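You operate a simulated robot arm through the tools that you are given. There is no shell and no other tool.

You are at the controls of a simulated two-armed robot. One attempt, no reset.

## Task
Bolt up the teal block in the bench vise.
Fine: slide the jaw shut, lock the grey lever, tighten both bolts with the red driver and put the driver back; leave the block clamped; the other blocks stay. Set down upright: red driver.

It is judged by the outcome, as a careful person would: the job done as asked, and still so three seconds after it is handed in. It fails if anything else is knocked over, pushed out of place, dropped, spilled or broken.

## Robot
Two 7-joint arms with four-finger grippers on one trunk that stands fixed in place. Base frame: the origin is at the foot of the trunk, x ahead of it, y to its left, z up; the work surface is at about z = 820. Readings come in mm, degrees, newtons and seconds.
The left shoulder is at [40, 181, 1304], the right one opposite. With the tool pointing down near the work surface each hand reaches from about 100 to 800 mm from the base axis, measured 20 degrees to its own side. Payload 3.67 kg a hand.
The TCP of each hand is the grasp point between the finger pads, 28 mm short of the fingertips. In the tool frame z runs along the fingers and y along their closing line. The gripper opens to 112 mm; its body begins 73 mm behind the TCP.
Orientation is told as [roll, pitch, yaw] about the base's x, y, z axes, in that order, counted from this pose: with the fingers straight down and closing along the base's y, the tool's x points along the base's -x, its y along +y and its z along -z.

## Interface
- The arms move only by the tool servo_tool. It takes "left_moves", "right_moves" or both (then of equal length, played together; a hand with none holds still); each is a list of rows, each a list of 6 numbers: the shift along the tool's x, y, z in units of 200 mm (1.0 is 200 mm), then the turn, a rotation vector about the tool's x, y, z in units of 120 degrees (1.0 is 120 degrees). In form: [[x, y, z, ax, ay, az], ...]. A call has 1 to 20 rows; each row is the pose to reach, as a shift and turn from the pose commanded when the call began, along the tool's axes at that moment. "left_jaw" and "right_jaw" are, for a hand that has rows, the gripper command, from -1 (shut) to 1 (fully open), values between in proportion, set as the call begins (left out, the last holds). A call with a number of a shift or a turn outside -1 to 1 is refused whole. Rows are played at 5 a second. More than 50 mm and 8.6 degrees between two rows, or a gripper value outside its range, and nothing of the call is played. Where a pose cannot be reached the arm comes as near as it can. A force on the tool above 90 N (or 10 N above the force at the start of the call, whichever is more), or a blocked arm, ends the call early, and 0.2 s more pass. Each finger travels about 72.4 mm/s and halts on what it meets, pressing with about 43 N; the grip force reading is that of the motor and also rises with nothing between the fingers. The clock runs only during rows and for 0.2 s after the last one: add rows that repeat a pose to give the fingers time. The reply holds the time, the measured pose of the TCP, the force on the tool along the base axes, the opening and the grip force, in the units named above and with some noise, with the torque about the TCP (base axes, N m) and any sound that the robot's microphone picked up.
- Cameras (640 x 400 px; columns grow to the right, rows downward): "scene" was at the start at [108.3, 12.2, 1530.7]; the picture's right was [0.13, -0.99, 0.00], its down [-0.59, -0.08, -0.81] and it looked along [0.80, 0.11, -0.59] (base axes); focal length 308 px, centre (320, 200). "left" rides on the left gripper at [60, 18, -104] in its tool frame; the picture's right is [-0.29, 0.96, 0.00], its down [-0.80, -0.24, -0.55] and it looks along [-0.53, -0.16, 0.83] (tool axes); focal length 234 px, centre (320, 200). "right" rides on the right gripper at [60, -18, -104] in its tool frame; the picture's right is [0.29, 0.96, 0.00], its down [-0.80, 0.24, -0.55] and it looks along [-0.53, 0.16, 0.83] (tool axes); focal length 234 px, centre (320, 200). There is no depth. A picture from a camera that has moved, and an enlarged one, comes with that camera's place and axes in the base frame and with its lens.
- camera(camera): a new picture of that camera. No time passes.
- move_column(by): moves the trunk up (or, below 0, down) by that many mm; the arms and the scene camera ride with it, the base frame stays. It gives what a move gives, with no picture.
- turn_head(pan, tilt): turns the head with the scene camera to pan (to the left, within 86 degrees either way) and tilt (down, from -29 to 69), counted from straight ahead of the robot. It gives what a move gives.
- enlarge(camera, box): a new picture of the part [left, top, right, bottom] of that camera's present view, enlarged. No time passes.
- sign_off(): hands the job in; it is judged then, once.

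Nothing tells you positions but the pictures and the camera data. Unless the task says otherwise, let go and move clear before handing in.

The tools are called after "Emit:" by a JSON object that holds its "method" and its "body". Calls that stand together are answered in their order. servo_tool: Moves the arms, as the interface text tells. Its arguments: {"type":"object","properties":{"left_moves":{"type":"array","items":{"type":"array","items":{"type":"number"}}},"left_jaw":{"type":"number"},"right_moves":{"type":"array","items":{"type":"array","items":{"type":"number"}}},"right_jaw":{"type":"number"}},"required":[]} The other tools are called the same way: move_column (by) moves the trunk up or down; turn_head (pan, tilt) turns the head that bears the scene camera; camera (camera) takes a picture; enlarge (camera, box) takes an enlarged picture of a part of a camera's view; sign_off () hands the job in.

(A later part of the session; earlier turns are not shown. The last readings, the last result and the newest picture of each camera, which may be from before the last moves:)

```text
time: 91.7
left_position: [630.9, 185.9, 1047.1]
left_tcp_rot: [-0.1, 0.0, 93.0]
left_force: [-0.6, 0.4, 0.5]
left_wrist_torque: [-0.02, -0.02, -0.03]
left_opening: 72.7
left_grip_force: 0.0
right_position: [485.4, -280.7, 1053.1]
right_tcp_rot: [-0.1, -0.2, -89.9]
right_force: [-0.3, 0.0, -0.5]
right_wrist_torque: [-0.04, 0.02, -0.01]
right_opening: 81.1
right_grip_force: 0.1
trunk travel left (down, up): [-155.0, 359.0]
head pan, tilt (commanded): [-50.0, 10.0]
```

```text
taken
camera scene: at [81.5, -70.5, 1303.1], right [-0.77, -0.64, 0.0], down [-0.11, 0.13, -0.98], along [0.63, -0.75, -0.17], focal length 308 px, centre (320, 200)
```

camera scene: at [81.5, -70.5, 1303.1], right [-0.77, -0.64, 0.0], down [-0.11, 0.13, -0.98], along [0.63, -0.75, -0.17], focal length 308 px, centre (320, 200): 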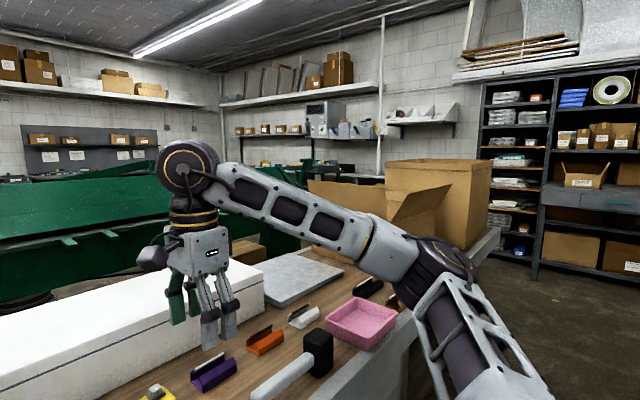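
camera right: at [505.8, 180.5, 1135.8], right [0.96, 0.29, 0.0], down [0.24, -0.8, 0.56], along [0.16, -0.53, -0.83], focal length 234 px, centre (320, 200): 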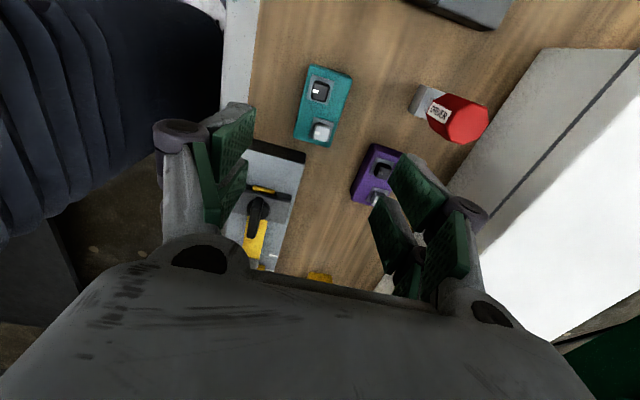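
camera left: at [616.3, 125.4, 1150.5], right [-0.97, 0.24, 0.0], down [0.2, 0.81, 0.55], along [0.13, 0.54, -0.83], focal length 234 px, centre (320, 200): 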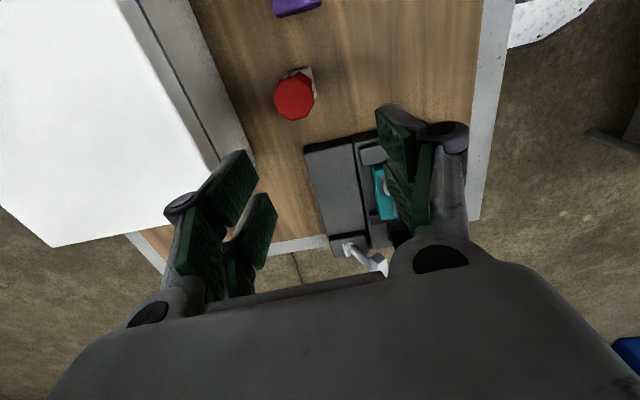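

Both arms have their elbows out; the left one is simply at its inward limit. A slight tilt of the left hand should bridge the missing 30–40 mm. First I look straight down on the driver from the left hand to see its handle shape and pick the best grip direction.

Emit:
{"method": "turn_head", "body": {"pan": 24, "tilt": 38}}

Emit:
{"method": "enlarge", "body": {"camera": "left", "box": [255, 50, 345, 130]}}

Emit:
{"method": "enlarge", "body": {"camera": "scene", "box": [330, 80, 420, 180]}}

```text
time: 93.1
left_position: [631.3, 186.4, 1047.2]
left_tcp_rot: [-0.1, 0.1, 92.9]
left_force: [-1.0, -0.1, 0.1]
left_wrist_torque: [0.01, 0.0, 0.04]
left_opening: 72.6
left_grip_force: 0.1
right_position: [486.3, -280.4, 1053.3]
right_tcp_rot: [-0.2, -0.1, -89.9]
right_force: [0.7, -0.3, -0.2]
right_wrist_torque: [-0.03, 0.0, 0.01]
right_opening: 81.3
right_grip_force: 0.2
trunk travel left (down, up): [-155.0, 359.0]
head pan, tilt (commanded): [24.0, 38.0]
```

```text
5.00 times, centred on (300, 90) of left
camera zoom: at [616.4, 125.5, 1150.4], right [-0.97, 0.24, 0.0], down [0.2, 0.81, 0.55], along [0.13, 0.54, -0.83], focal length 1171 px, centre (420, 750)
```

zoom: 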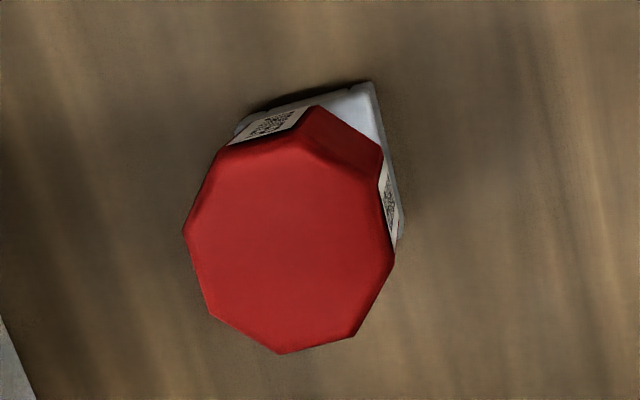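

```text
4.00 times, centred on (375, 130) of scene
camera zoom: at [100.6, 35.7, 1258.4], right [0.41, -0.91, 0.0], down [-0.56, -0.25, -0.79], along [0.72, 0.32, -0.62], focal length 1232 px, centre (100, 480)
```

zoom: 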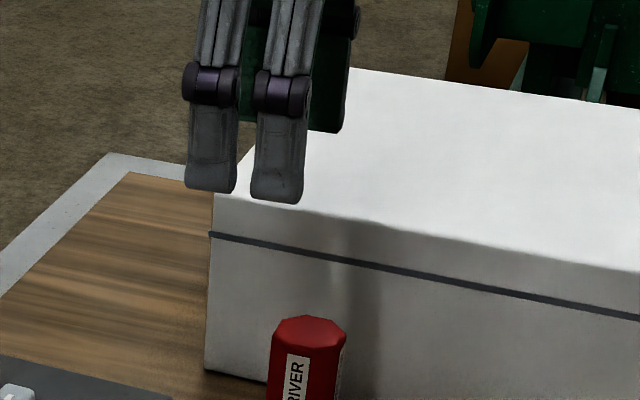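

The handle is an octagon about 36 mm across its flats, centred near (650, 160), with flats facing 3°, 48°, 93° and so on. I'll grip it with the hand at yaw -42° and tilted 13° about the finger closing line, which keeps the pads flat on the handle and brings the wrist into reach. First I back off and turn.

Emit:
{"method": "servo_tool", "body": {"left_moves": [[-0.08, 0.06, 0, 0, 0, 0.065], [-0.17, 0.12, 0, 0, 0, 0.13], [-0.25, 0.17, 0, 0, 0, 0.196], [-0.33, 0.22, 0, 0, 0, 0.262], [-0.415, 0.279, 0, 0, 0, 0.327], [-0.415, 0.279, 0, 0, 0, 0.393], [-0.415, 0.279, 0, 0, 0, 0.458], [-0.415, 0.279, 0, 0, 0, 0.524], [-0.415, 0.279, 0, 0, 0, 0.589], [-0.415, 0.279, 0, 0, 0, 0.655], [-0.415, 0.279, 0, 0, 0, 0.72], [-0.415, 0.279, 0, 0, 0, 0.786], [-0.415, 0.279, 0, 0, 0, 0.851], [-0.415, 0.279, 0, 0, 0, 0.9167]]}}

Emit:
{"method": "servo_tool", "body": {"left_moves": [[0, 0, 0, 0, 0, 0.052], [0, 0, 0, 0, 0, 0.104], [0, 0, 0, 0, 0, 0.156], [0, 0, 0, 0, 0, 0.2083], [0, 0, 0, 0, 0, 0.2083]]}}

```text
time: 96.1
left_position: [571.2, 265.8, 1047.8]
left_tcp_rot: [0.0, 0.0, -17.2]
left_force: [0.2, 0.3, -0.3]
left_wrist_torque: [0.02, -0.02, -0.01]
left_opening: 73.0
left_grip_force: 0.1
right_position: [484.6, -280.4, 1054.0]
right_tcp_rot: [-0.1, 0.0, -90.0]
right_force: [0.0, -1.0, -0.2]
right_wrist_torque: [0.01, 0.02, 0.03]
right_opening: 81.3
right_grip_force: 0.0
trunk travel left (down, up): [-155.0, 359.0]
head pan, tilt (commanded): [24.0, 38.0]
```

```text
time: 97.3
left_position: [571.5, 267.2, 1047.3]
left_tcp_rot: [0.0, -0.1, -42.1]
left_force: [-0.6, -0.4, 0.5]
left_wrist_torque: [0.0, -0.03, -0.01]
left_opening: 72.9
left_grip_force: 0.1
right_position: [486.1, -280.7, 1053.4]
right_tcp_rot: [-0.1, -0.1, -89.9]
right_force: [0.3, 0.5, 0.0]
right_wrist_torque: [0.05, -0.01, -0.01]
right_opening: 81.2
right_grip_force: 0.0
trunk travel left (down, up): [-155.0, 359.0]
head pan, tilt (commanded): [24.0, 38.0]
```

Yaw is at -42°. Now I tilt 13° and move above the driver.

Emit:
{"method": "servo_tool", "body": {"left_moves": [[0, 0, 0, 0, -0.055, 0], [-0.05, -0.01, 0, 0, -0.1083, 0], [-0.2, -0.04, 0, 0, -0.1083, 0], [-0.35, -0.07, 0.04, 0, -0.1083, 0], [-0.5, -0.1, 0.1, 0, -0.1083, 0], [-0.65, -0.134, 0.17, 0, -0.1083, 0], [-0.65, -0.134, 0.235, 0, -0.1083, 0], [-0.65, -0.134, 0.235, 0, -0.1083, 0]]}}

Emit:
{"method": "camera", "body": {"camera": "left"}}

Emit:
{"method": "camera", "body": {"camera": "scene"}}

```text
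time: 99.1
left_position: [649.2, 158.6, 1000.1]
left_tcp_rot: [0.1, -13.0, -42.0]
left_force: [0.0, -0.1, 0.0]
left_wrist_torque: [-0.05, -0.03, 0.01]
left_opening: 72.9
left_grip_force: 0.0
right_position: [486.0, -281.0, 1054.6]
right_tcp_rot: [-0.1, -0.1, -89.9]
right_force: [-0.5, -0.1, 0.4]
right_wrist_torque: [0.02, -0.01, -0.01]
right_opening: 81.1
right_grip_force: 0.0
trunk travel left (down, up): [-155.0, 359.0]
head pan, tilt (commanded): [24.0, 38.0]
```

```text
taken
camera left: at [601.1, 227.3, 1087.5], right [0.85, 0.52, 0.07], down [0.32, -0.61, 0.72], along [0.42, -0.59, -0.69], focal length 234 px, centre (320, 200)
```

left: 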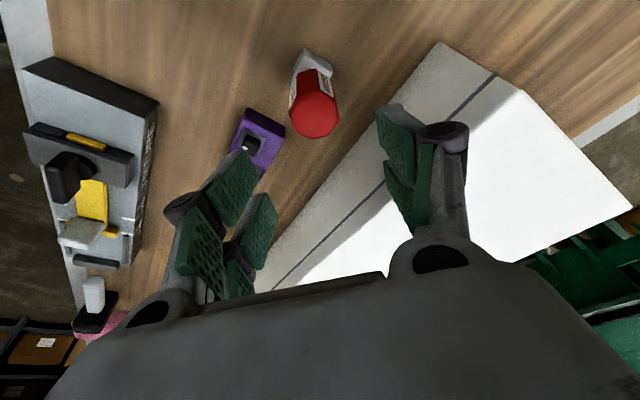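

```text
taken
camera scene: at [100.8, 35.4, 1258.4], right [0.41, -0.91, 0.0], down [-0.56, -0.25, -0.79], along [0.72, 0.32, -0.62], focal length 308 px, centre (320, 200)
```

scene: 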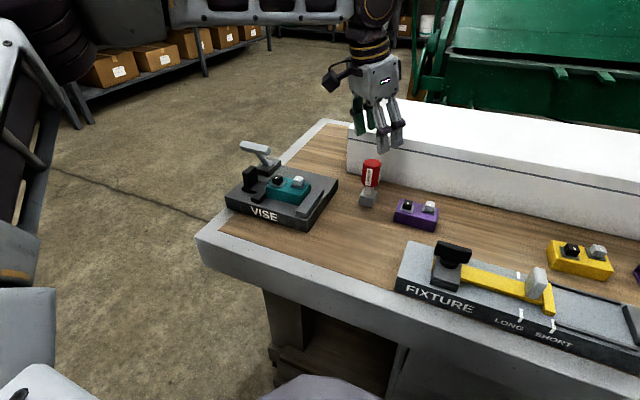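

The tilted hand reaches it. I zoom in to centre the grip.

Emit:
{"method": "enlarge", "body": {"camera": "left", "box": [265, 35, 375, 150]}}

Emit:
{"method": "enlarge", "body": {"camera": "scene", "box": [330, 80, 420, 220]}}

```text
3.48 times, centred on (320, 92) of left
camera zoom: at [601.1, 227.3, 1087.5], right [0.85, 0.52, 0.07], down [0.32, -0.61, 0.72], along [0.42, -0.59, -0.69], focal length 814 px, centre (320, 574)
```

zoom: 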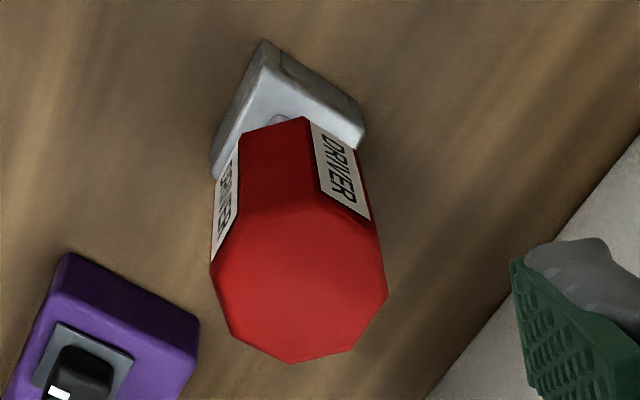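

```text
2.86 times, centred on (375, 150) of scene
camera zoom: at [100.8, 35.4, 1258.4], right [0.41, -0.91, 0.0], down [-0.56, -0.25, -0.79], along [0.72, 0.32, -0.62], focal length 880 px, centre (163, 343)
```

zoom: 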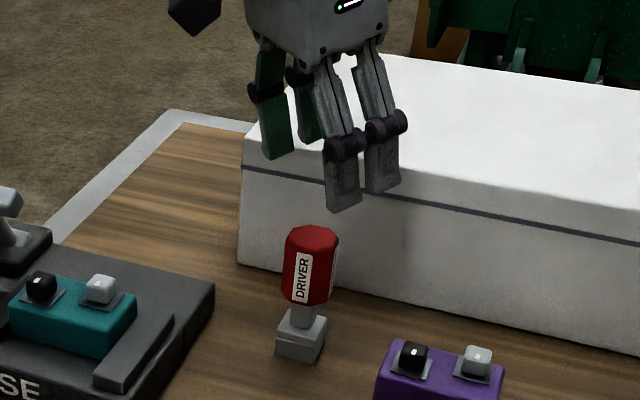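

The handle centre is at about (650, 161) and the flats line up with the fingers. I descend along the vertical with the tilted hand.

Emit:
{"method": "servo_tool", "body": {"left_moves": [[0.023, 0.0115, 0.095, 0, 0, 0], [0.046, 0.0115, 0.19, 0, 0, 0], [0.069, 0.0115, 0.286, 0, 0, 0], [0.092, 0.0115, 0.381, 0, 0, 0], [0.115, 0.0115, 0.4765, 0, 0, 0], [0.115, 0.0115, 0.4765, 0, 0, 0]]}}

Emit:
{"method": "camera", "body": {"camera": "left"}}

Emit:
{"method": "enlarge", "body": {"camera": "scene", "box": [330, 80, 420, 220]}}

```text
time: 100.5
left_position: [650.4, 162.3, 902.3]
left_tcp_rot: [0.0, -13.1, -41.9]
left_force: [0.2, 0.8, -1.0]
left_wrist_torque: [0.02, 0.0, 0.01]
left_opening: 73.0
left_grip_force: 0.0
right_position: [485.9, -280.5, 1053.7]
right_tcp_rot: [0.0, -0.2, -89.9]
right_force: [0.5, -0.5, -0.5]
right_wrist_torque: [-0.01, 0.01, -0.01]
right_opening: 81.3
right_grip_force: 0.0
trunk travel left (down, up): [-155.0, 359.0]
head pan, tilt (commanded): [24.0, 38.0]
```

```text
taken
camera left: at [601.3, 229.9, 990.1], right [0.85, 0.52, 0.07], down [0.32, -0.61, 0.72], along [0.42, -0.59, -0.69], focal length 234 px, centre (320, 200)
```

left: 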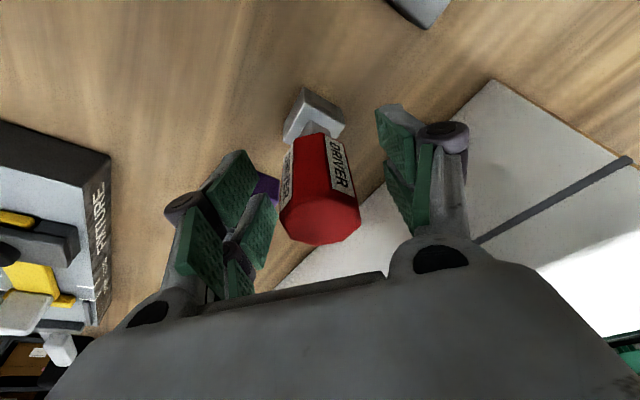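

```text
2.86 times, centred on (375, 150) of scene
camera zoom: at [100.3, 35.7, 1258.4], right [0.41, -0.91, 0.0], down [-0.56, -0.25, -0.79], along [0.72, 0.32, -0.62], focal length 880 px, centre (163, 343)
```

zoom: 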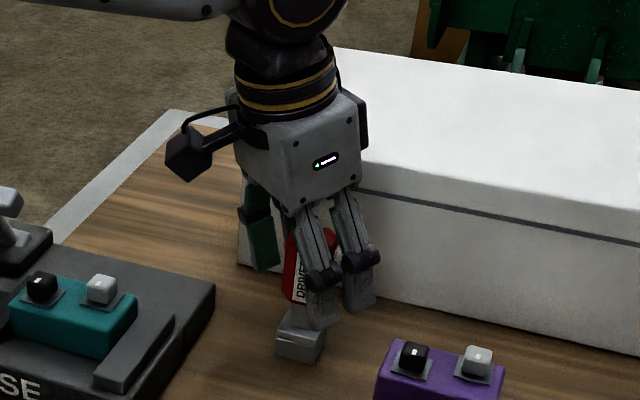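

The handle is centred between the finger pairs. I close the fingers on it.

Emit:
{"method": "servo_tool", "body": {"left_moves": [[0, 0, 0, 0, 0, 0], [0, 0, 0, 0, 0, 0], [0, 0, 0, 0, 0, 0], [0, 0, 0, 0, 0, 0], [0, 0, 0, 0, 0, 0], [0, 0, 0, 0, 0, 0]], "left_jaw": -1}}

Emit:
{"method": "camera", "body": {"camera": "left"}}

Emit:
{"method": "enlarge", "body": {"camera": "scene", "box": [330, 80, 420, 220]}}

```text
time: 101.9
left_position: [651.1, 161.5, 902.8]
left_tcp_rot: [0.0, -13.1, -42.0]
left_force: [0.6, 0.2, 1.1]
left_wrist_torque: [-0.06, -0.04, 0.03]
left_opening: 35.2
left_grip_force: 43.4
right_position: [485.7, -280.2, 1053.7]
right_tcp_rot: [-0.1, -0.1, -90.0]
right_force: [0.3, 0.2, 0.2]
right_wrist_torque: [-0.02, 0.0, -0.01]
right_opening: 81.1
right_grip_force: 0.0
trunk travel left (down, up): [-155.0, 359.0]
head pan, tilt (commanded): [24.0, 38.0]
```

```text
taken
camera left: at [601.4, 229.8, 990.3], right [0.85, 0.52, 0.07], down [0.32, -0.61, 0.72], along [0.42, -0.59, -0.69], focal length 234 px, centre (320, 200)
```

left: 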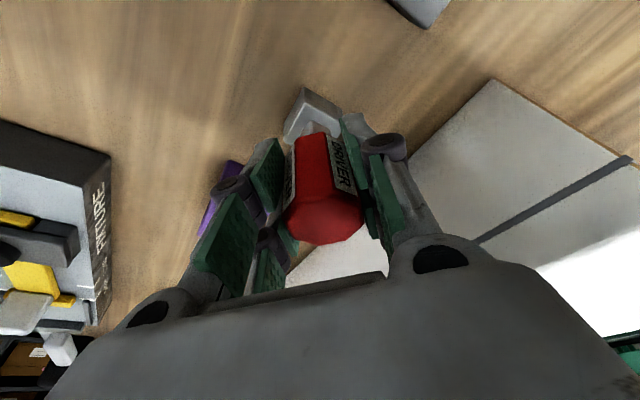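

```text
2.86 times, centred on (375, 150) of scene
camera zoom: at [100.5, 35.7, 1258.4], right [0.41, -0.91, 0.0], down [-0.56, -0.25, -0.79], along [0.72, 0.32, -0.62], focal length 880 px, centre (163, 343)
```

zoom: 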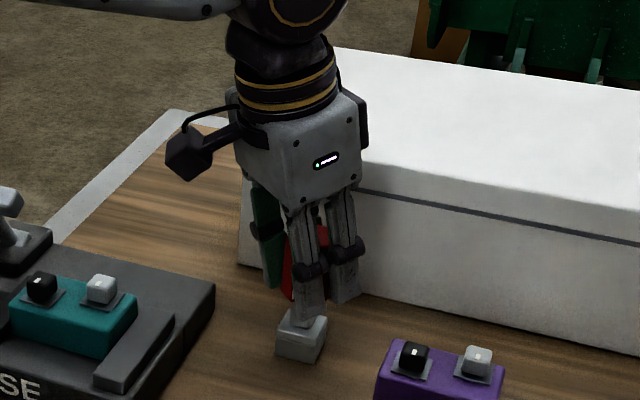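

The handle is gripped (35 mm, 43 N). I lift the driver straight up.

Emit:
{"method": "servo_tool", "body": {"left_moves": [[-0.0115, 0, -0.05, 0, 0, 0], [-0.0346, 0, -0.15, 0, 0, 0], [-0.0577, 0, -0.25, 0, 0, 0], [-0.0808, 0, -0.35, 0, 0, 0], [-0.1039, 0, -0.45, 0, 0, 0], [-0.124, 0, -0.536, 0, 0, 0], [-0.124, 0, -0.536, 0, 0, 0]]}}

Emit:
{"method": "camera", "body": {"camera": "left"}}

Emit:
{"method": "camera", "body": {"camera": "scene"}}

```text
time: 103.5
left_position: [651.1, 161.0, 1012.4]
left_tcp_rot: [0.0, -13.0, -42.0]
left_force: [-0.4, 0.3, -1.2]
left_wrist_torque: [-0.01, 0.02, -0.01]
left_opening: 35.2
left_grip_force: 43.4
right_position: [485.3, -280.5, 1053.7]
right_tcp_rot: [-0.2, -0.1, -89.8]
right_force: [-0.2, -0.6, 0.4]
right_wrist_torque: [0.0, 0.0, -0.01]
right_opening: 81.1
right_grip_force: 0.1
trunk travel left (down, up): [-155.0, 359.0]
head pan, tilt (commanded): [24.0, 38.0]
```

```text
taken
camera left: at [602.4, 230.2, 1100.0], right [0.85, 0.52, 0.06], down [0.32, -0.61, 0.72], along [0.42, -0.59, -0.69], focal length 234 px, centre (320, 200)
```

left: 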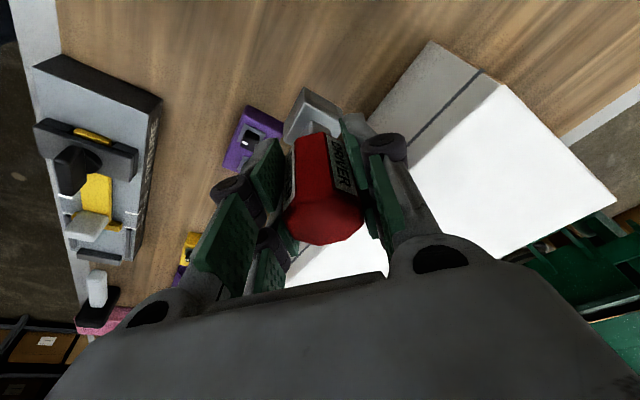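

```text
taken
camera scene: at [100.8, 35.9, 1258.3], right [0.41, -0.91, 0.0], down [-0.56, -0.25, -0.79], along [0.72, 0.32, -0.62], focal length 308 px, centre (320, 200)
```

scene: 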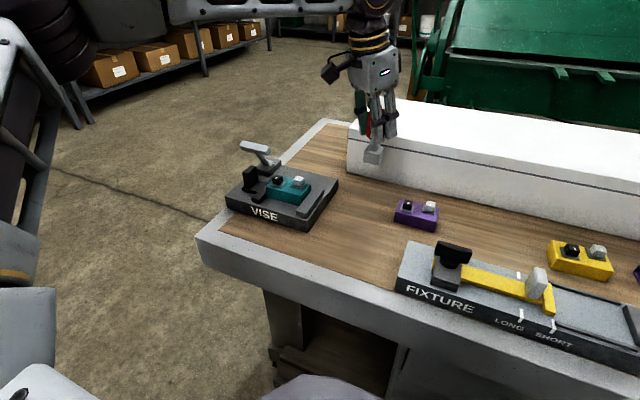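

The driver hangs straight in the grip. I zoom in to see how its axis sits relative to the hand, and to measure the bolts in the vise again.

Emit:
{"method": "enlarge", "body": {"camera": "left", "box": [260, 80, 400, 260]}}

Emit:
{"method": "enlarge", "body": {"camera": "scene", "box": [220, 135, 345, 235]}}

Emit:
{"method": "enlarge", "body": {"camera": "scene", "box": [330, 60, 420, 180]}}

```text
2.22 times, centred on (330, 170) of left
camera zoom: at [602.4, 230.2, 1100.0], right [0.85, 0.52, 0.06], down [0.32, -0.61, 0.72], along [0.42, -0.59, -0.69], focal length 520 px, centre (298, 267)
```

zoom: 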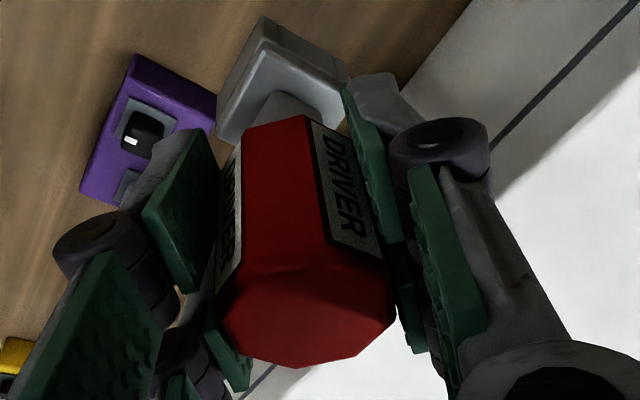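

```text
4.00 times, centred on (282, 185) of scene
camera zoom: at [100.8, 35.9, 1258.3], right [0.41, -0.91, 0.0], down [-0.56, -0.25, -0.79], along [0.72, 0.32, -0.62], focal length 1232 px, centre (470, 260)
```

zoom: 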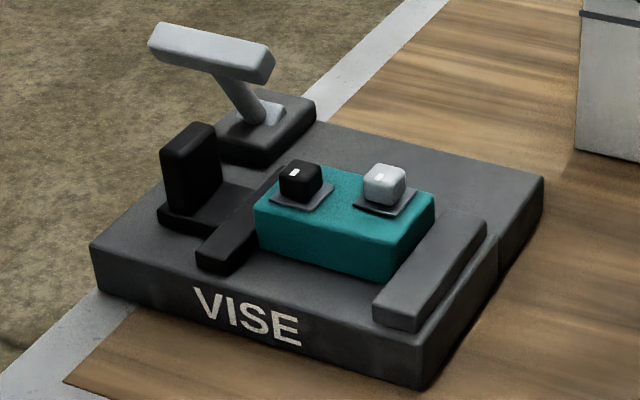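

```text
3.33 times, centred on (375, 120) of scene
camera zoom: at [100.8, 35.9, 1258.3], right [0.41, -0.91, 0.0], down [-0.56, -0.25, -0.79], along [0.72, 0.32, -0.62], focal length 1027 px, centre (137, 467)
```

zoom: 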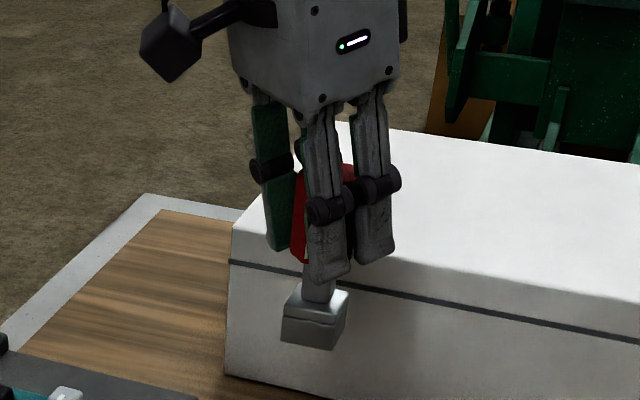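

The driver's axis coincides with the grip point within about 1 mm. From several views the grey bolt is at about (565.5, 291), the black one at about (551.5, 332.5), with head tops near z 902. I carry the driver above the grey bolt while turning it 87° anticlockwise, so the wrist can then turn clockwise with room to spare.

Emit:
{"method": "servo_tool", "body": {"left_moves": [[0.0611, 0.0164, -0.0141, -0.0136, 0, -0.0589], [0.1223, 0.0328, -0.0282, -0.0272, 0, -0.1178], [0.1834, 0.0492, -0.0424, -0.0408, 0, -0.1766], [0.2446, 0.0655, -0.0565, -0.0543, 0, -0.2355], [0.3057, 0.0819, -0.0706, -0.0679, 0, -0.2944], [0.3669, 0.0983, -0.0847, -0.0815, 0, -0.3533], [0.428, 0.1147, -0.0988, -0.0951, 0, -0.4121], [0.4891, 0.1311, -0.1129, -0.1087, 0, -0.471], [0.5503, 0.1475, -0.1271, -0.1223, 0, -0.5299], [0.6114, 0.1638, -0.1412, -0.1358, 0, -0.5888], [0.6726, 0.1802, -0.1553, -0.1494, 0, -0.6476], [0.7337, 0.1966, -0.1694, -0.163, 0, -0.7065], [0.7337, 0.1966, -0.1694, -0.163, 0, -0.7065]]}}

Emit:
{"method": "camera", "body": {"camera": "left"}}

Emit:
{"method": "enlarge", "body": {"camera": "scene", "box": [220, 80, 350, 220]}}

```text
time: 106.3
left_position: [566.4, 292.0, 1012.1]
left_tcp_rot: [-0.1, -13.0, 45.0]
left_force: [0.1, 0.1, -1.5]
left_wrist_torque: [0.03, -0.01, -0.02]
left_opening: 35.1
left_grip_force: 43.0
right_position: [486.7, -280.4, 1053.7]
right_tcp_rot: [-0.2, -0.2, -90.0]
right_force: [1.2, -0.7, -0.3]
right_wrist_torque: [0.01, 0.0, 0.01]
right_opening: 81.4
right_grip_force: 0.1
trunk travel left (down, up): [-155.0, 359.0]
head pan, tilt (commanded): [24.0, 38.0]
```

```text
taken
camera left: at [495.2, 247.1, 1099.6], right [-0.48, 0.87, 0.06], down [0.63, 0.29, 0.72], along [0.61, 0.39, -0.69], focal length 234 px, centre (320, 200)
```

left: 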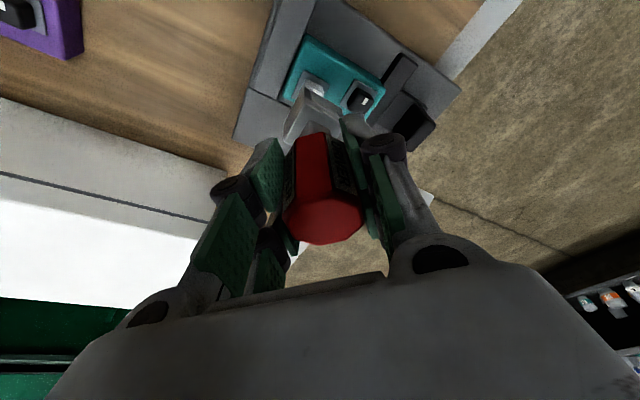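

```text
2.86 times, centred on (285, 150) of scene
camera zoom: at [100.7, 35.7, 1258.4], right [0.41, -0.91, 0.0], down [-0.56, -0.25, -0.79], along [0.72, 0.32, -0.62], focal length 880 px, centre (420, 343)
```

zoom: 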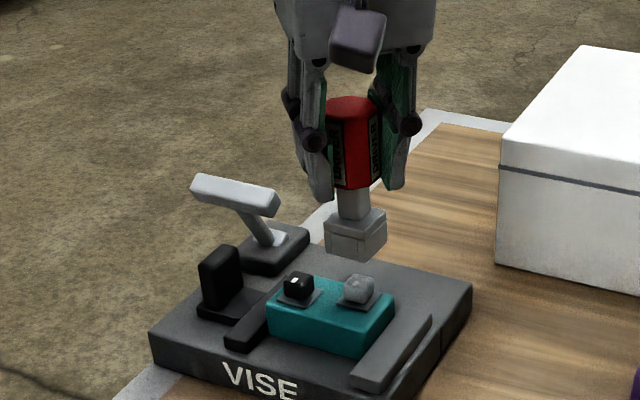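

The driver now hangs above the grey bolt. I zoom in to compare socket and bolt alignment.

Emit:
{"method": "enlarge", "body": {"camera": "left", "box": [260, 20, 400, 150]}}

Emit:
{"method": "enlarge", "body": {"camera": "scene", "box": [255, 135, 325, 205]}}

```text
3.08 times, centred on (330, 85) of left
camera zoom: at [495.2, 247.1, 1099.6], right [-0.48, 0.87, 0.06], down [0.63, 0.29, 0.72], along [0.61, 0.39, -0.69], focal length 720 px, centre (289, 554)
```

zoom: 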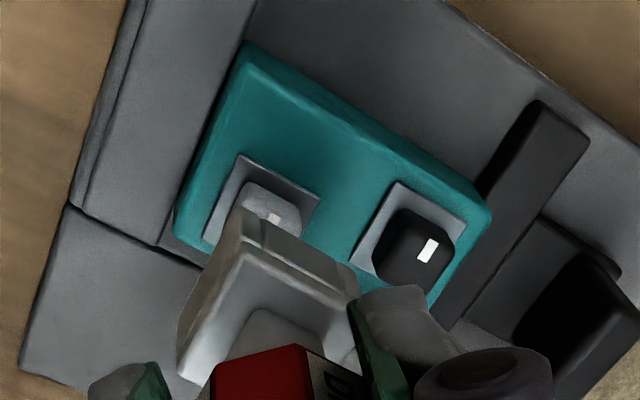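

```text
5.71 times, centred on (290, 170) of scene
camera zoom: at [100.7, 35.7, 1258.4], right [0.41, -0.91, 0.0], down [-0.56, -0.25, -0.79], along [0.72, 0.32, -0.62], focal length 1760 px, centre (491, 371)
```

zoom: 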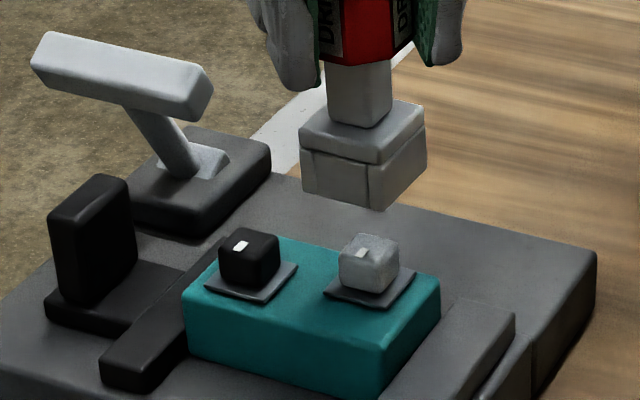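

The socket is hollow with four walls and lines up with the grey bolt within about a millimetre. I lower it to just around the top of the bolt head and check the force.

Emit:
{"method": "servo_tool", "body": {"left_moves": [[0.0113, 0, 0.0487, 0, 0, 0], [0.0203, 0, 0.0877, 0, 0, 0], [0.0259, 0, 0.112, 0, 0, 0], [0.0304, 0, 0.1315, 0, 0, 0], [0.0338, 0, 0.1462, 0, 0, 0], [0.0338, 0, 0.1462, 0, 0, 0]]}}

Emit:
{"method": "enlarge", "body": {"camera": "scene", "box": [255, 135, 325, 205]}}

Emit:
{"method": "enlarge", "body": {"camera": "left", "box": [260, 20, 400, 150]}}

```text
time: 107.7
left_position: [565.3, 292.2, 984.8]
left_tcp_rot: [-0.3, -13.3, 45.0]
left_force: [2.2, 4.4, 22.3]
left_wrist_torque: [0.59, 0.04, -0.06]
left_opening: 35.2
left_grip_force: 43.6
right_position: [484.8, -281.0, 1055.1]
right_tcp_rot: [0.0, -0.1, -90.0]
right_force: [0.4, -0.1, -0.1]
right_wrist_torque: [0.02, 0.02, 0.01]
right_opening: 81.1
right_grip_force: 0.1
trunk travel left (down, up): [-155.0, 359.0]
head pan, tilt (commanded): [24.0, 38.0]
```

```text
5.71 times, centred on (290, 170) of scene
camera zoom: at [98.9, 35.4, 1258.7], right [0.41, -0.91, 0.0], down [-0.56, -0.25, -0.79], along [0.72, 0.32, -0.61], focal length 1760 px, centre (491, 371)
```

zoom: 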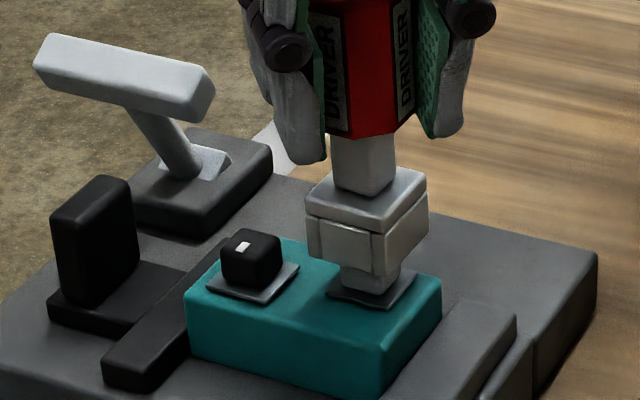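

```text
3.08 times, centred on (330, 85) of left
camera zoom: at [493.5, 247.0, 1072.6], right [-0.48, 0.88, 0.06], down [0.63, 0.29, 0.72], along [0.62, 0.39, -0.69], focal length 720 px, centre (289, 554)
```

zoom: 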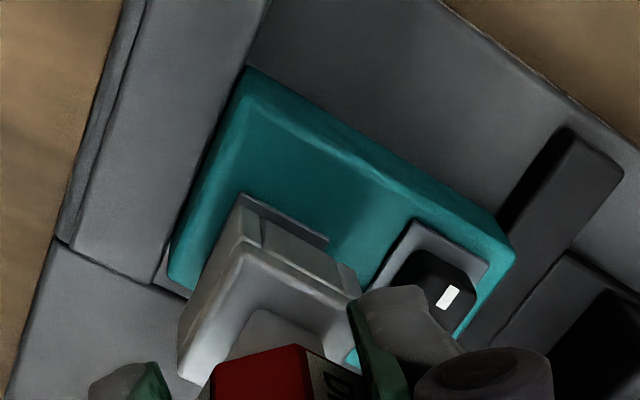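

The socket is resting on top of the bolt head at z ≈ 902, not yet over it; torque and pictures suggest it is 1–2 mm too far in +x. I make small sideways search moves under light pressure until it drops.

Emit:
{"method": "servo_tool", "body": {"left_moves": [[0.0026, 0.0027, -0.0006, 0, 0, 0], [0.0052, 0.0053, -0.0012, 0, 0, 0], [0.0052, 0.0053, -0.0012, 0, 0, 0]]}}

```text
time: 108.5
left_position: [561.9, 292.4, 980.9]
left_tcp_rot: [0.1, -12.9, 45.1]
left_force: [-0.9, -0.7, -0.6]
left_wrist_torque: [0.02, -0.02, -0.03]
left_opening: 35.3
left_grip_force: 43.4
right_position: [484.7, -281.2, 1052.9]
right_tcp_rot: [0.0, -0.1, -89.8]
right_force: [0.5, 0.6, -0.3]
right_wrist_torque: [0.02, -0.03, 0.03]
right_opening: 81.0
right_grip_force: 0.2
trunk travel left (down, up): [-155.0, 359.0]
head pan, tilt (commanded): [24.0, 38.0]
```

The force vanished and the hand dropped, so the socket is slipping over the bolt head. I lower further in small steps until it bottoms out.

Emit:
{"method": "servo_tool", "body": {"left_moves": [[0.0034, 0, 0.0146, 0, 0, 0], [0.0068, 0, 0.0292, 0, 0, 0], [0.0101, 0, 0.0438, 0, 0, 0], [0.0135, 0, 0.0585, 0, 0, 0], [0.0135, 0, 0.0585, 0, 0, 0]]}}

Emit:
{"method": "enlarge", "body": {"camera": "scene", "box": [255, 135, 325, 205]}}

Emit:
{"method": "enlarge", "body": {"camera": "left", "box": [260, 20, 400, 150]}}

```text
time: 109.7
left_position: [563.5, 292.0, 970.5]
left_tcp_rot: [-0.1, -13.0, 45.0]
left_force: [-1.1, -0.9, -0.6]
left_wrist_torque: [-0.01, 0.03, -0.05]
left_opening: 35.3
left_grip_force: 42.7
right_position: [485.3, -281.1, 1054.2]
right_tcp_rot: [-0.1, -0.1, -89.8]
right_force: [0.1, -0.1, -1.4]
right_wrist_torque: [-0.02, 0.01, 0.01]
right_opening: 81.2
right_grip_force: 0.0
trunk travel left (down, up): [-155.0, 359.0]
head pan, tilt (commanded): [24.0, 38.0]
```

```text
5.71 times, centred on (290, 170) of scene
camera zoom: at [100.6, 35.8, 1258.4], right [0.41, -0.91, 0.0], down [-0.56, -0.25, -0.79], along [0.72, 0.32, -0.62], focal length 1760 px, centre (491, 371)
```

zoom: 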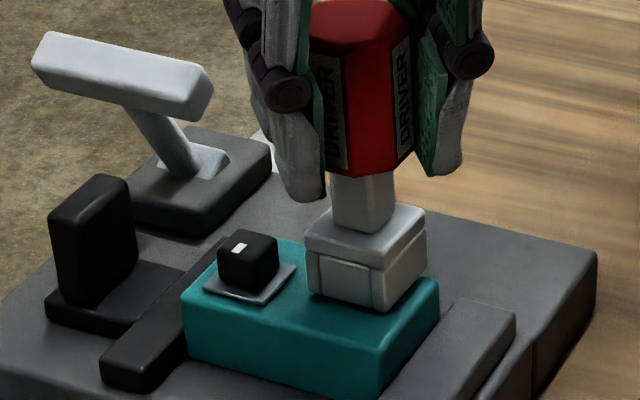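

```text
3.08 times, centred on (330, 85) of left
camera zoom: at [493.2, 247.0, 1058.3], right [-0.48, 0.88, 0.06], down [0.63, 0.29, 0.72], along [0.61, 0.38, -0.69], focal length 720 px, centre (289, 554)
```

zoom: 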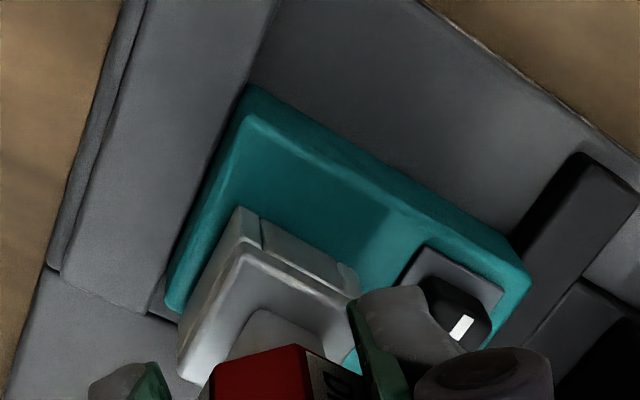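

The socket is fully over the grey bolt with no force. Now I turn it clockwise (seen from above), 45° first, watching the torque.

Emit:
{"method": "servo_tool", "body": {"left_moves": [[0, 0, 0, 0.0141, 0, 0.0609], [0, 0, 0, 0.0281, 0, 0.1218], [0, 0, 0, 0.0422, 0, 0.1827], [0, 0, 0, 0.0562, 0, 0.2436], [0, 0, 0, 0.0703, 0, 0.3045], [0, 0, 0, 0.0844, 0, 0.3654], [0, 0, 0, 0.0844, 0, 0.3654]]}}

Emit:
{"method": "enlarge", "body": {"camera": "scene", "box": [255, 125, 325, 205]}}

```text
time: 111.3
left_position: [563.6, 292.1, 969.8]
left_tcp_rot: [0.1, -13.1, 0.0]
left_force: [0.7, -0.7, 1.5]
left_wrist_torque: [-0.07, -0.09, -0.01]
left_opening: 35.1
left_grip_force: 42.9
right_position: [487.1, -281.8, 1052.7]
right_tcp_rot: [-0.1, -0.2, -89.9]
right_force: [0.4, -0.1, -0.1]
right_wrist_torque: [-0.03, 0.0, 0.02]
right_opening: 81.2
right_grip_force: 0.0
trunk travel left (down, up): [-155.0, 359.0]
head pan, tilt (commanded): [24.0, 38.0]
```

```text
5.00 times, centred on (290, 165) of scene
camera zoom: at [100.5, 35.6, 1258.4], right [0.41, -0.91, 0.0], down [-0.56, -0.25, -0.79], along [0.72, 0.32, -0.62], focal length 1540 px, centre (470, 375)
```

zoom: 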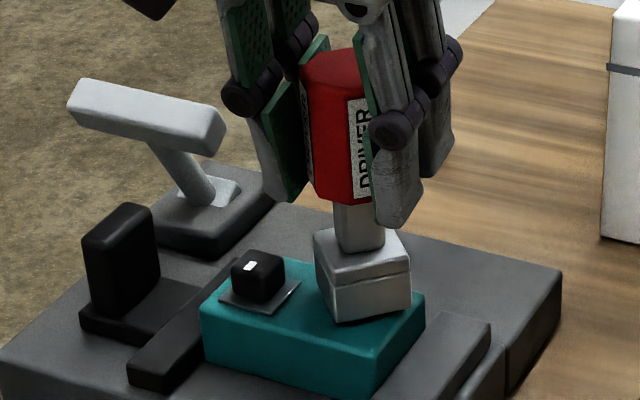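

The driver and bolt turned 45° with little resistance. I turn another 45°.

Emit:
{"method": "servo_tool", "body": {"left_moves": [[0, 0, 0, 0.0141, 0, 0.0609], [0, 0, 0, 0.0281, 0, 0.1218], [0, 0, 0, 0.0422, 0, 0.1827], [0, 0, 0, 0.0562, 0, 0.2436], [0, 0, 0, 0.0703, 0, 0.3045], [0, 0, 0, 0.0844, 0, 0.3654], [0, 0, 0, 0.0844, 0, 0.3654]]}}

Emit:
{"method": "enlarge", "body": {"camera": "scene", "box": [255, 125, 325, 205]}}

```text
time: 112.9
left_position: [563.6, 291.7, 971.0]
left_tcp_rot: [0.0, -13.2, -45.2]
left_force: [5.5, 2.4, 4.2]
left_wrist_torque: [0.28, -0.51, 0.04]
left_opening: 35.2
left_grip_force: 43.2
right_position: [485.4, -280.4, 1054.8]
right_tcp_rot: [-0.2, 0.0, -89.9]
right_force: [0.2, 0.0, -0.3]
right_wrist_torque: [0.01, 0.03, -0.03]
right_opening: 81.3
right_grip_force: 0.1
trunk travel left (down, up): [-155.0, 359.0]
head pan, tilt (commanded): [24.0, 38.0]
```

```text
5.00 times, centred on (290, 165) of scene
camera zoom: at [100.8, 35.9, 1258.4], right [0.41, -0.91, 0.0], down [-0.56, -0.25, -0.79], along [0.72, 0.32, -0.62], focal length 1540 px, centre (470, 375)
```

zoom: 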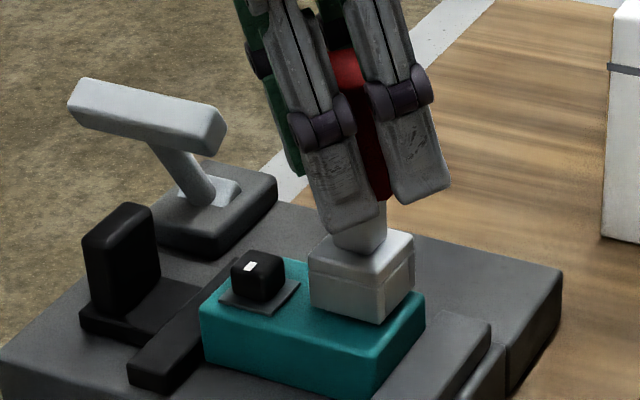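

90° turned, still no stop. I keep turning to find where it tightens.

Emit:
{"method": "servo_tool", "body": {"left_moves": [[0, 0, 0, 0.0141, 0, 0.0609], [0, 0, 0, 0.0281, 0, 0.1218], [0, 0, 0, 0.0422, 0, 0.1827], [0, 0, 0, 0.0562, 0, 0.2436], [0, 0, 0, 0.0703, 0, 0.3045], [0, 0, 0, 0.0844, 0, 0.3654], [0, 0, 0, 0.0844, 0, 0.3654]]}}

Emit:
{"method": "enlarge", "body": {"camera": "scene", "box": [255, 125, 325, 205]}}

```text
time: 114.5
left_position: [564.2, 295.4, 969.8]
left_tcp_rot: [0.2, -13.0, -90.1]
left_force: [7.0, 23.1, 11.1]
left_wrist_torque: [1.82, -1.04, 0.86]
left_opening: 36.7
left_grip_force: 43.1
right_position: [486.3, -279.3, 1054.0]
right_tcp_rot: [-0.1, -0.1, -89.9]
right_force: [-0.1, -0.7, 0.5]
right_wrist_torque: [0.0, -0.01, 0.01]
right_opening: 81.4
right_grip_force: 0.1
trunk travel left (down, up): [-155.0, 359.0]
head pan, tilt (commanded): [24.0, 38.0]
```

```text
5.00 times, centred on (290, 165) of scene
camera zoom: at [100.7, 37.9, 1258.4], right [0.41, -0.91, 0.0], down [-0.56, -0.25, -0.79], along [0.72, 0.32, -0.62], focal length 1540 px, centre (470, 375)
```

zoom: 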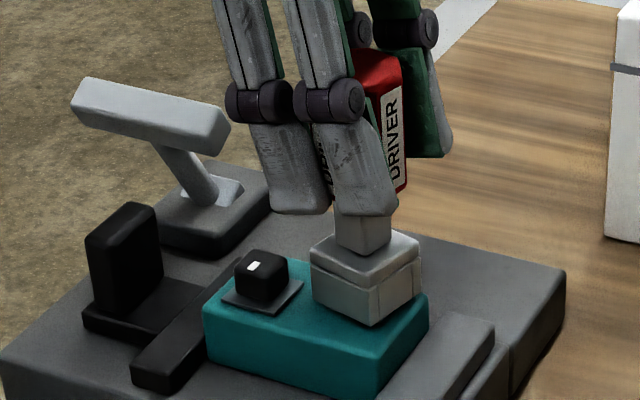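

Now there is clear resistance (about 0.9 N·m, driver starting to slip in the grip): the bolt is tight. I zoom in to see how far socket and handle actually turned.

Emit:
{"method": "enlarge", "body": {"camera": "scene", "box": [295, 160, 320, 200]}}

Emit:
{"method": "camera", "body": {"camera": "left"}}

Emit:
{"method": "enlarge", "body": {"camera": "left", "box": [255, 70, 405, 260]}}

```text
10.00 times, centred on (308, 180) of scene
camera zoom: at [100.7, 37.9, 1258.4], right [0.41, -0.91, 0.0], down [-0.56, -0.25, -0.79], along [0.72, 0.32, -0.62], focal length 3080 px, centre (445, 400)
```

zoom: 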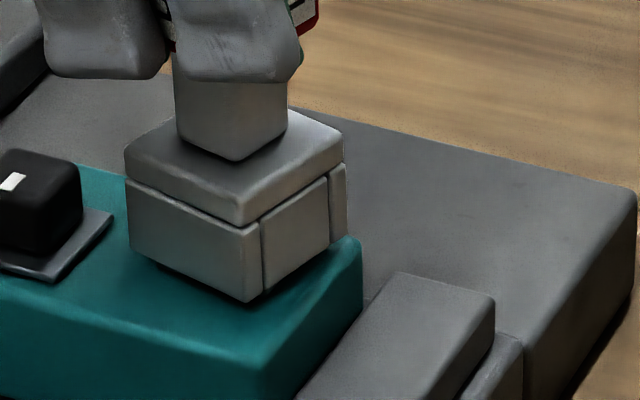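

```text
taken
camera left: at [582.4, 377.1, 1058.1], right [0.96, -0.28, 0.07], down [-0.24, -0.65, 0.72], along [-0.16, -0.7, -0.69], focal length 234 px, centre (320, 200)
```

left: 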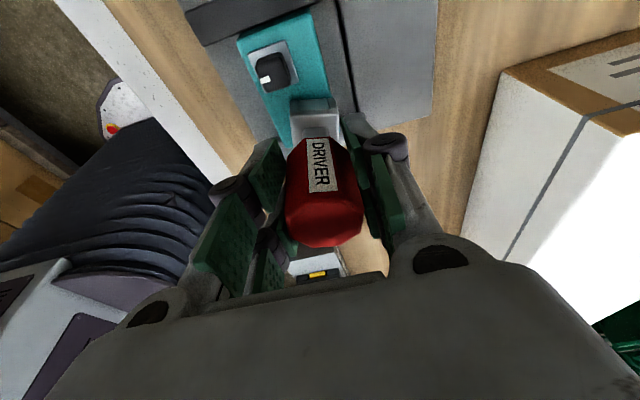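

```text
2.11 times, centred on (330, 165) of left
camera zoom: at [582.4, 377.1, 1058.1], right [0.96, -0.28, 0.07], down [-0.24, -0.65, 0.72], along [-0.16, -0.7, -0.69], focal length 493 px, centre (299, 274)
```

zoom: 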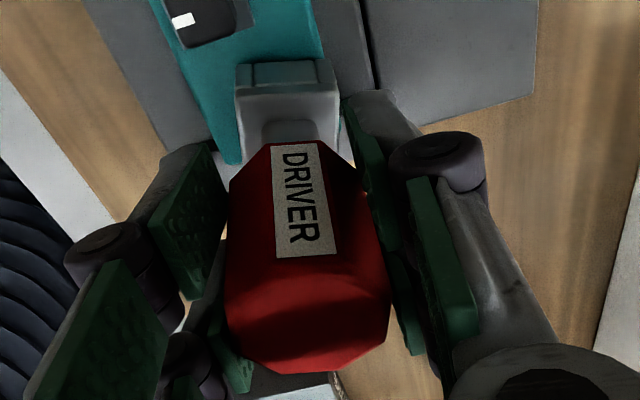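

The socket sits roughly 97–100° from where it started. Allowing for play, the bolt has turned about 90° to its stop. I let go gently here, leaving the driver standing on the bolt, so that I don't turn the bolt back.

Emit:
{"method": "servo_tool", "body": {"left_moves": [[0, 0, 0, 0, 0, 0], [0, 0, 0, 0, 0, 0], [0, 0, 0, 0, 0, 0]], "left_jaw": -0.26}}

Emit:
{"method": "enlarge", "body": {"camera": "scene", "box": [255, 115, 335, 205]}}

Emit:
{"method": "enlarge", "body": {"camera": "left", "box": [255, 70, 405, 260]}}

```text
time: 115.3
left_position: [563.7, 291.6, 969.2]
left_tcp_rot: [0.0, -13.0, -90.1]
left_force: [-0.1, 1.0, -0.6]
left_wrist_torque: [0.0, 0.03, 0.0]
left_opening: 41.7
left_grip_force: 0.0
right_position: [485.5, -280.9, 1053.9]
right_tcp_rot: [0.0, -0.1, -89.8]
right_force: [-0.6, -0.1, -0.4]
right_wrist_torque: [0.02, 0.0, -0.02]
right_opening: 81.2
right_grip_force: 0.1
trunk travel left (down, up): [-155.0, 359.0]
head pan, tilt (commanded): [24.0, 38.0]
```

```text
4.44 times, centred on (295, 160) of scene
camera zoom: at [100.4, 35.2, 1258.4], right [0.41, -0.91, 0.0], down [-0.56, -0.25, -0.79], along [0.72, 0.32, -0.62], focal length 1369 px, centre (431, 378)
```

zoom: 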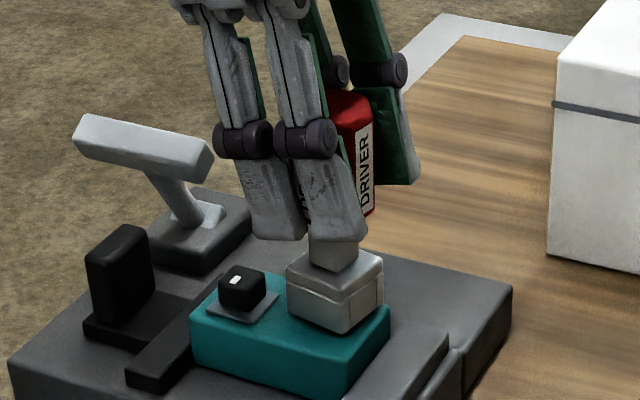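

```text
2.11 times, centred on (330, 165) of left
camera zoom: at [581.6, 373.0, 1058.1], right [0.96, -0.28, 0.07], down [-0.24, -0.65, 0.72], along [-0.16, -0.7, -0.69], focal length 493 px, centre (299, 274)
```

zoom: 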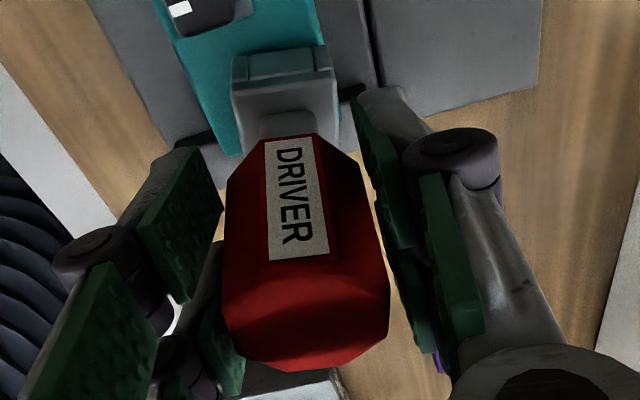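

The driver stands upright on the grey bolt by itself. I open wider, turn the hand 35° to line up with the handle's flats (yaw about -55°), and re-grip.

Emit:
{"method": "servo_tool", "body": {"left_moves": [[0, 0, 0, 0, 0, 0], [0, 0, 0, 0, 0, 0], [0, 0, 0, -0.0131, 0, -0.0568], [0, 0, 0, -0.0262, 0, -0.1137], [0, 0, 0, -0.0394, 0, -0.1705], [0, 0, 0, -0.0525, 0, -0.2274], [0, 0, 0, -0.0656, 0, -0.2842], [0, 0, 0, -0.0656, 0, -0.2842]], "left_jaw": 0.15}}

Emit:
{"method": "enlarge", "body": {"camera": "left", "box": [235, 70, 405, 270]}}

Emit:
{"method": "enlarge", "body": {"camera": "scene", "box": [255, 115, 335, 205]}}

```text
time: 117.1
left_position: [563.0, 293.0, 970.2]
left_tcp_rot: [0.1, -13.1, -54.9]
left_force: [0.4, 0.7, -0.5]
left_wrist_torque: [-0.04, 0.01, -0.01]
left_opening: 64.3
left_grip_force: 0.0
right_position: [485.1, -280.0, 1054.1]
right_tcp_rot: [-0.1, -0.1, -89.9]
right_force: [0.0, 0.1, 0.0]
right_wrist_torque: [0.04, 0.02, -0.02]
right_opening: 80.9
right_grip_force: 0.1
trunk travel left (down, up): [-155.0, 359.0]
head pan, tilt (commanded): [24.0, 38.0]
```

```text
2.00 times, centred on (320, 170) of left
camera zoom: at [531.3, 369.3, 1057.9], right [0.95, 0.32, 0.06], down [0.18, -0.67, 0.72], along [0.27, -0.67, -0.69], focal length 468 px, centre (320, 260)
```

zoom: 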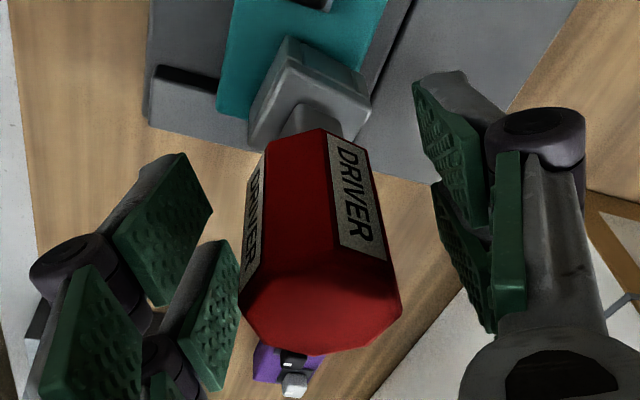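

```text
4.44 times, centred on (295, 160) of scene
camera zoom: at [100.6, 35.9, 1258.4], right [0.41, -0.91, 0.0], down [-0.56, -0.25, -0.79], along [0.72, 0.32, -0.62], focal length 1369 px, centre (431, 378)
```

zoom: 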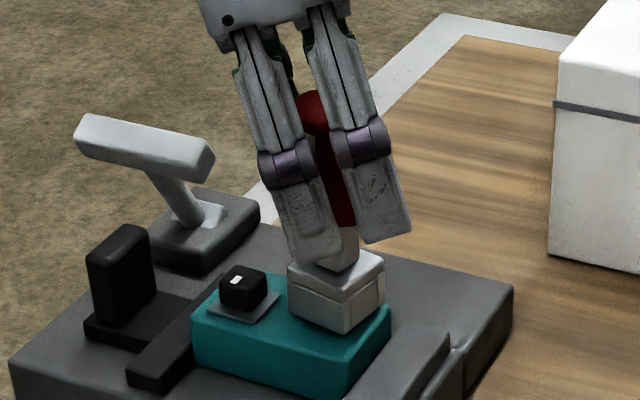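

The view now matches the original grip (plain face towards the camera). I close the fingers on the handle again.

Emit:
{"method": "servo_tool", "body": {"left_moves": [[0, 0, 0, 0, 0, 0], [0, 0, 0, 0, 0, 0], [0, 0, 0, 0, 0, 0], [0, 0, 0, 0, 0, 0], [0, 0, 0, 0, 0, 0]], "left_jaw": -1}}

```text
time: 118.3
left_position: [563.6, 292.6, 969.8]
left_tcp_rot: [-0.1, -13.0, -54.9]
left_force: [-0.8, 1.7, -1.1]
left_wrist_torque: [0.08, 0.04, 0.02]
left_opening: 35.4
left_grip_force: 43.0
right_position: [485.8, -282.3, 1052.2]
right_tcp_rot: [-0.1, -0.1, -89.9]
right_force: [0.4, -0.2, 0.5]
right_wrist_torque: [0.01, -0.01, -0.02]
right_opening: 81.2
right_grip_force: 0.1
trunk travel left (down, up): [-155.0, 359.0]
head pan, tilt (commanded): [24.0, 38.0]
```

Gripped flat again. I turn 6° more clockwise to confirm the bolt is really at its stop.

Emit:
{"method": "servo_tool", "body": {"left_moves": [[0, 0, 0, 0.0056, 0, 0.0244], [0, 0, 0, 0.0113, 0, 0.0487], [0, 0, 0, 0.0113, 0, 0.0487]]}}

```text
time: 119.1
left_position: [562.2, 291.0, 970.5]
left_tcp_rot: [0.1, -13.1, -61.0]
left_force: [-0.5, -2.5, -0.6]
left_wrist_torque: [-0.45, 0.02, 1.23]
left_opening: 35.3
left_grip_force: 43.0
right_position: [486.4, -280.8, 1054.9]
right_tcp_rot: [0.0, -0.1, -90.0]
right_force: [0.0, -0.2, -0.3]
right_wrist_torque: [0.0, 0.0, -0.02]
right_opening: 81.2
right_grip_force: 0.1
trunk travel left (down, up): [-155.0, 359.0]
head pan, tilt (commanded): [24.0, 38.0]
```

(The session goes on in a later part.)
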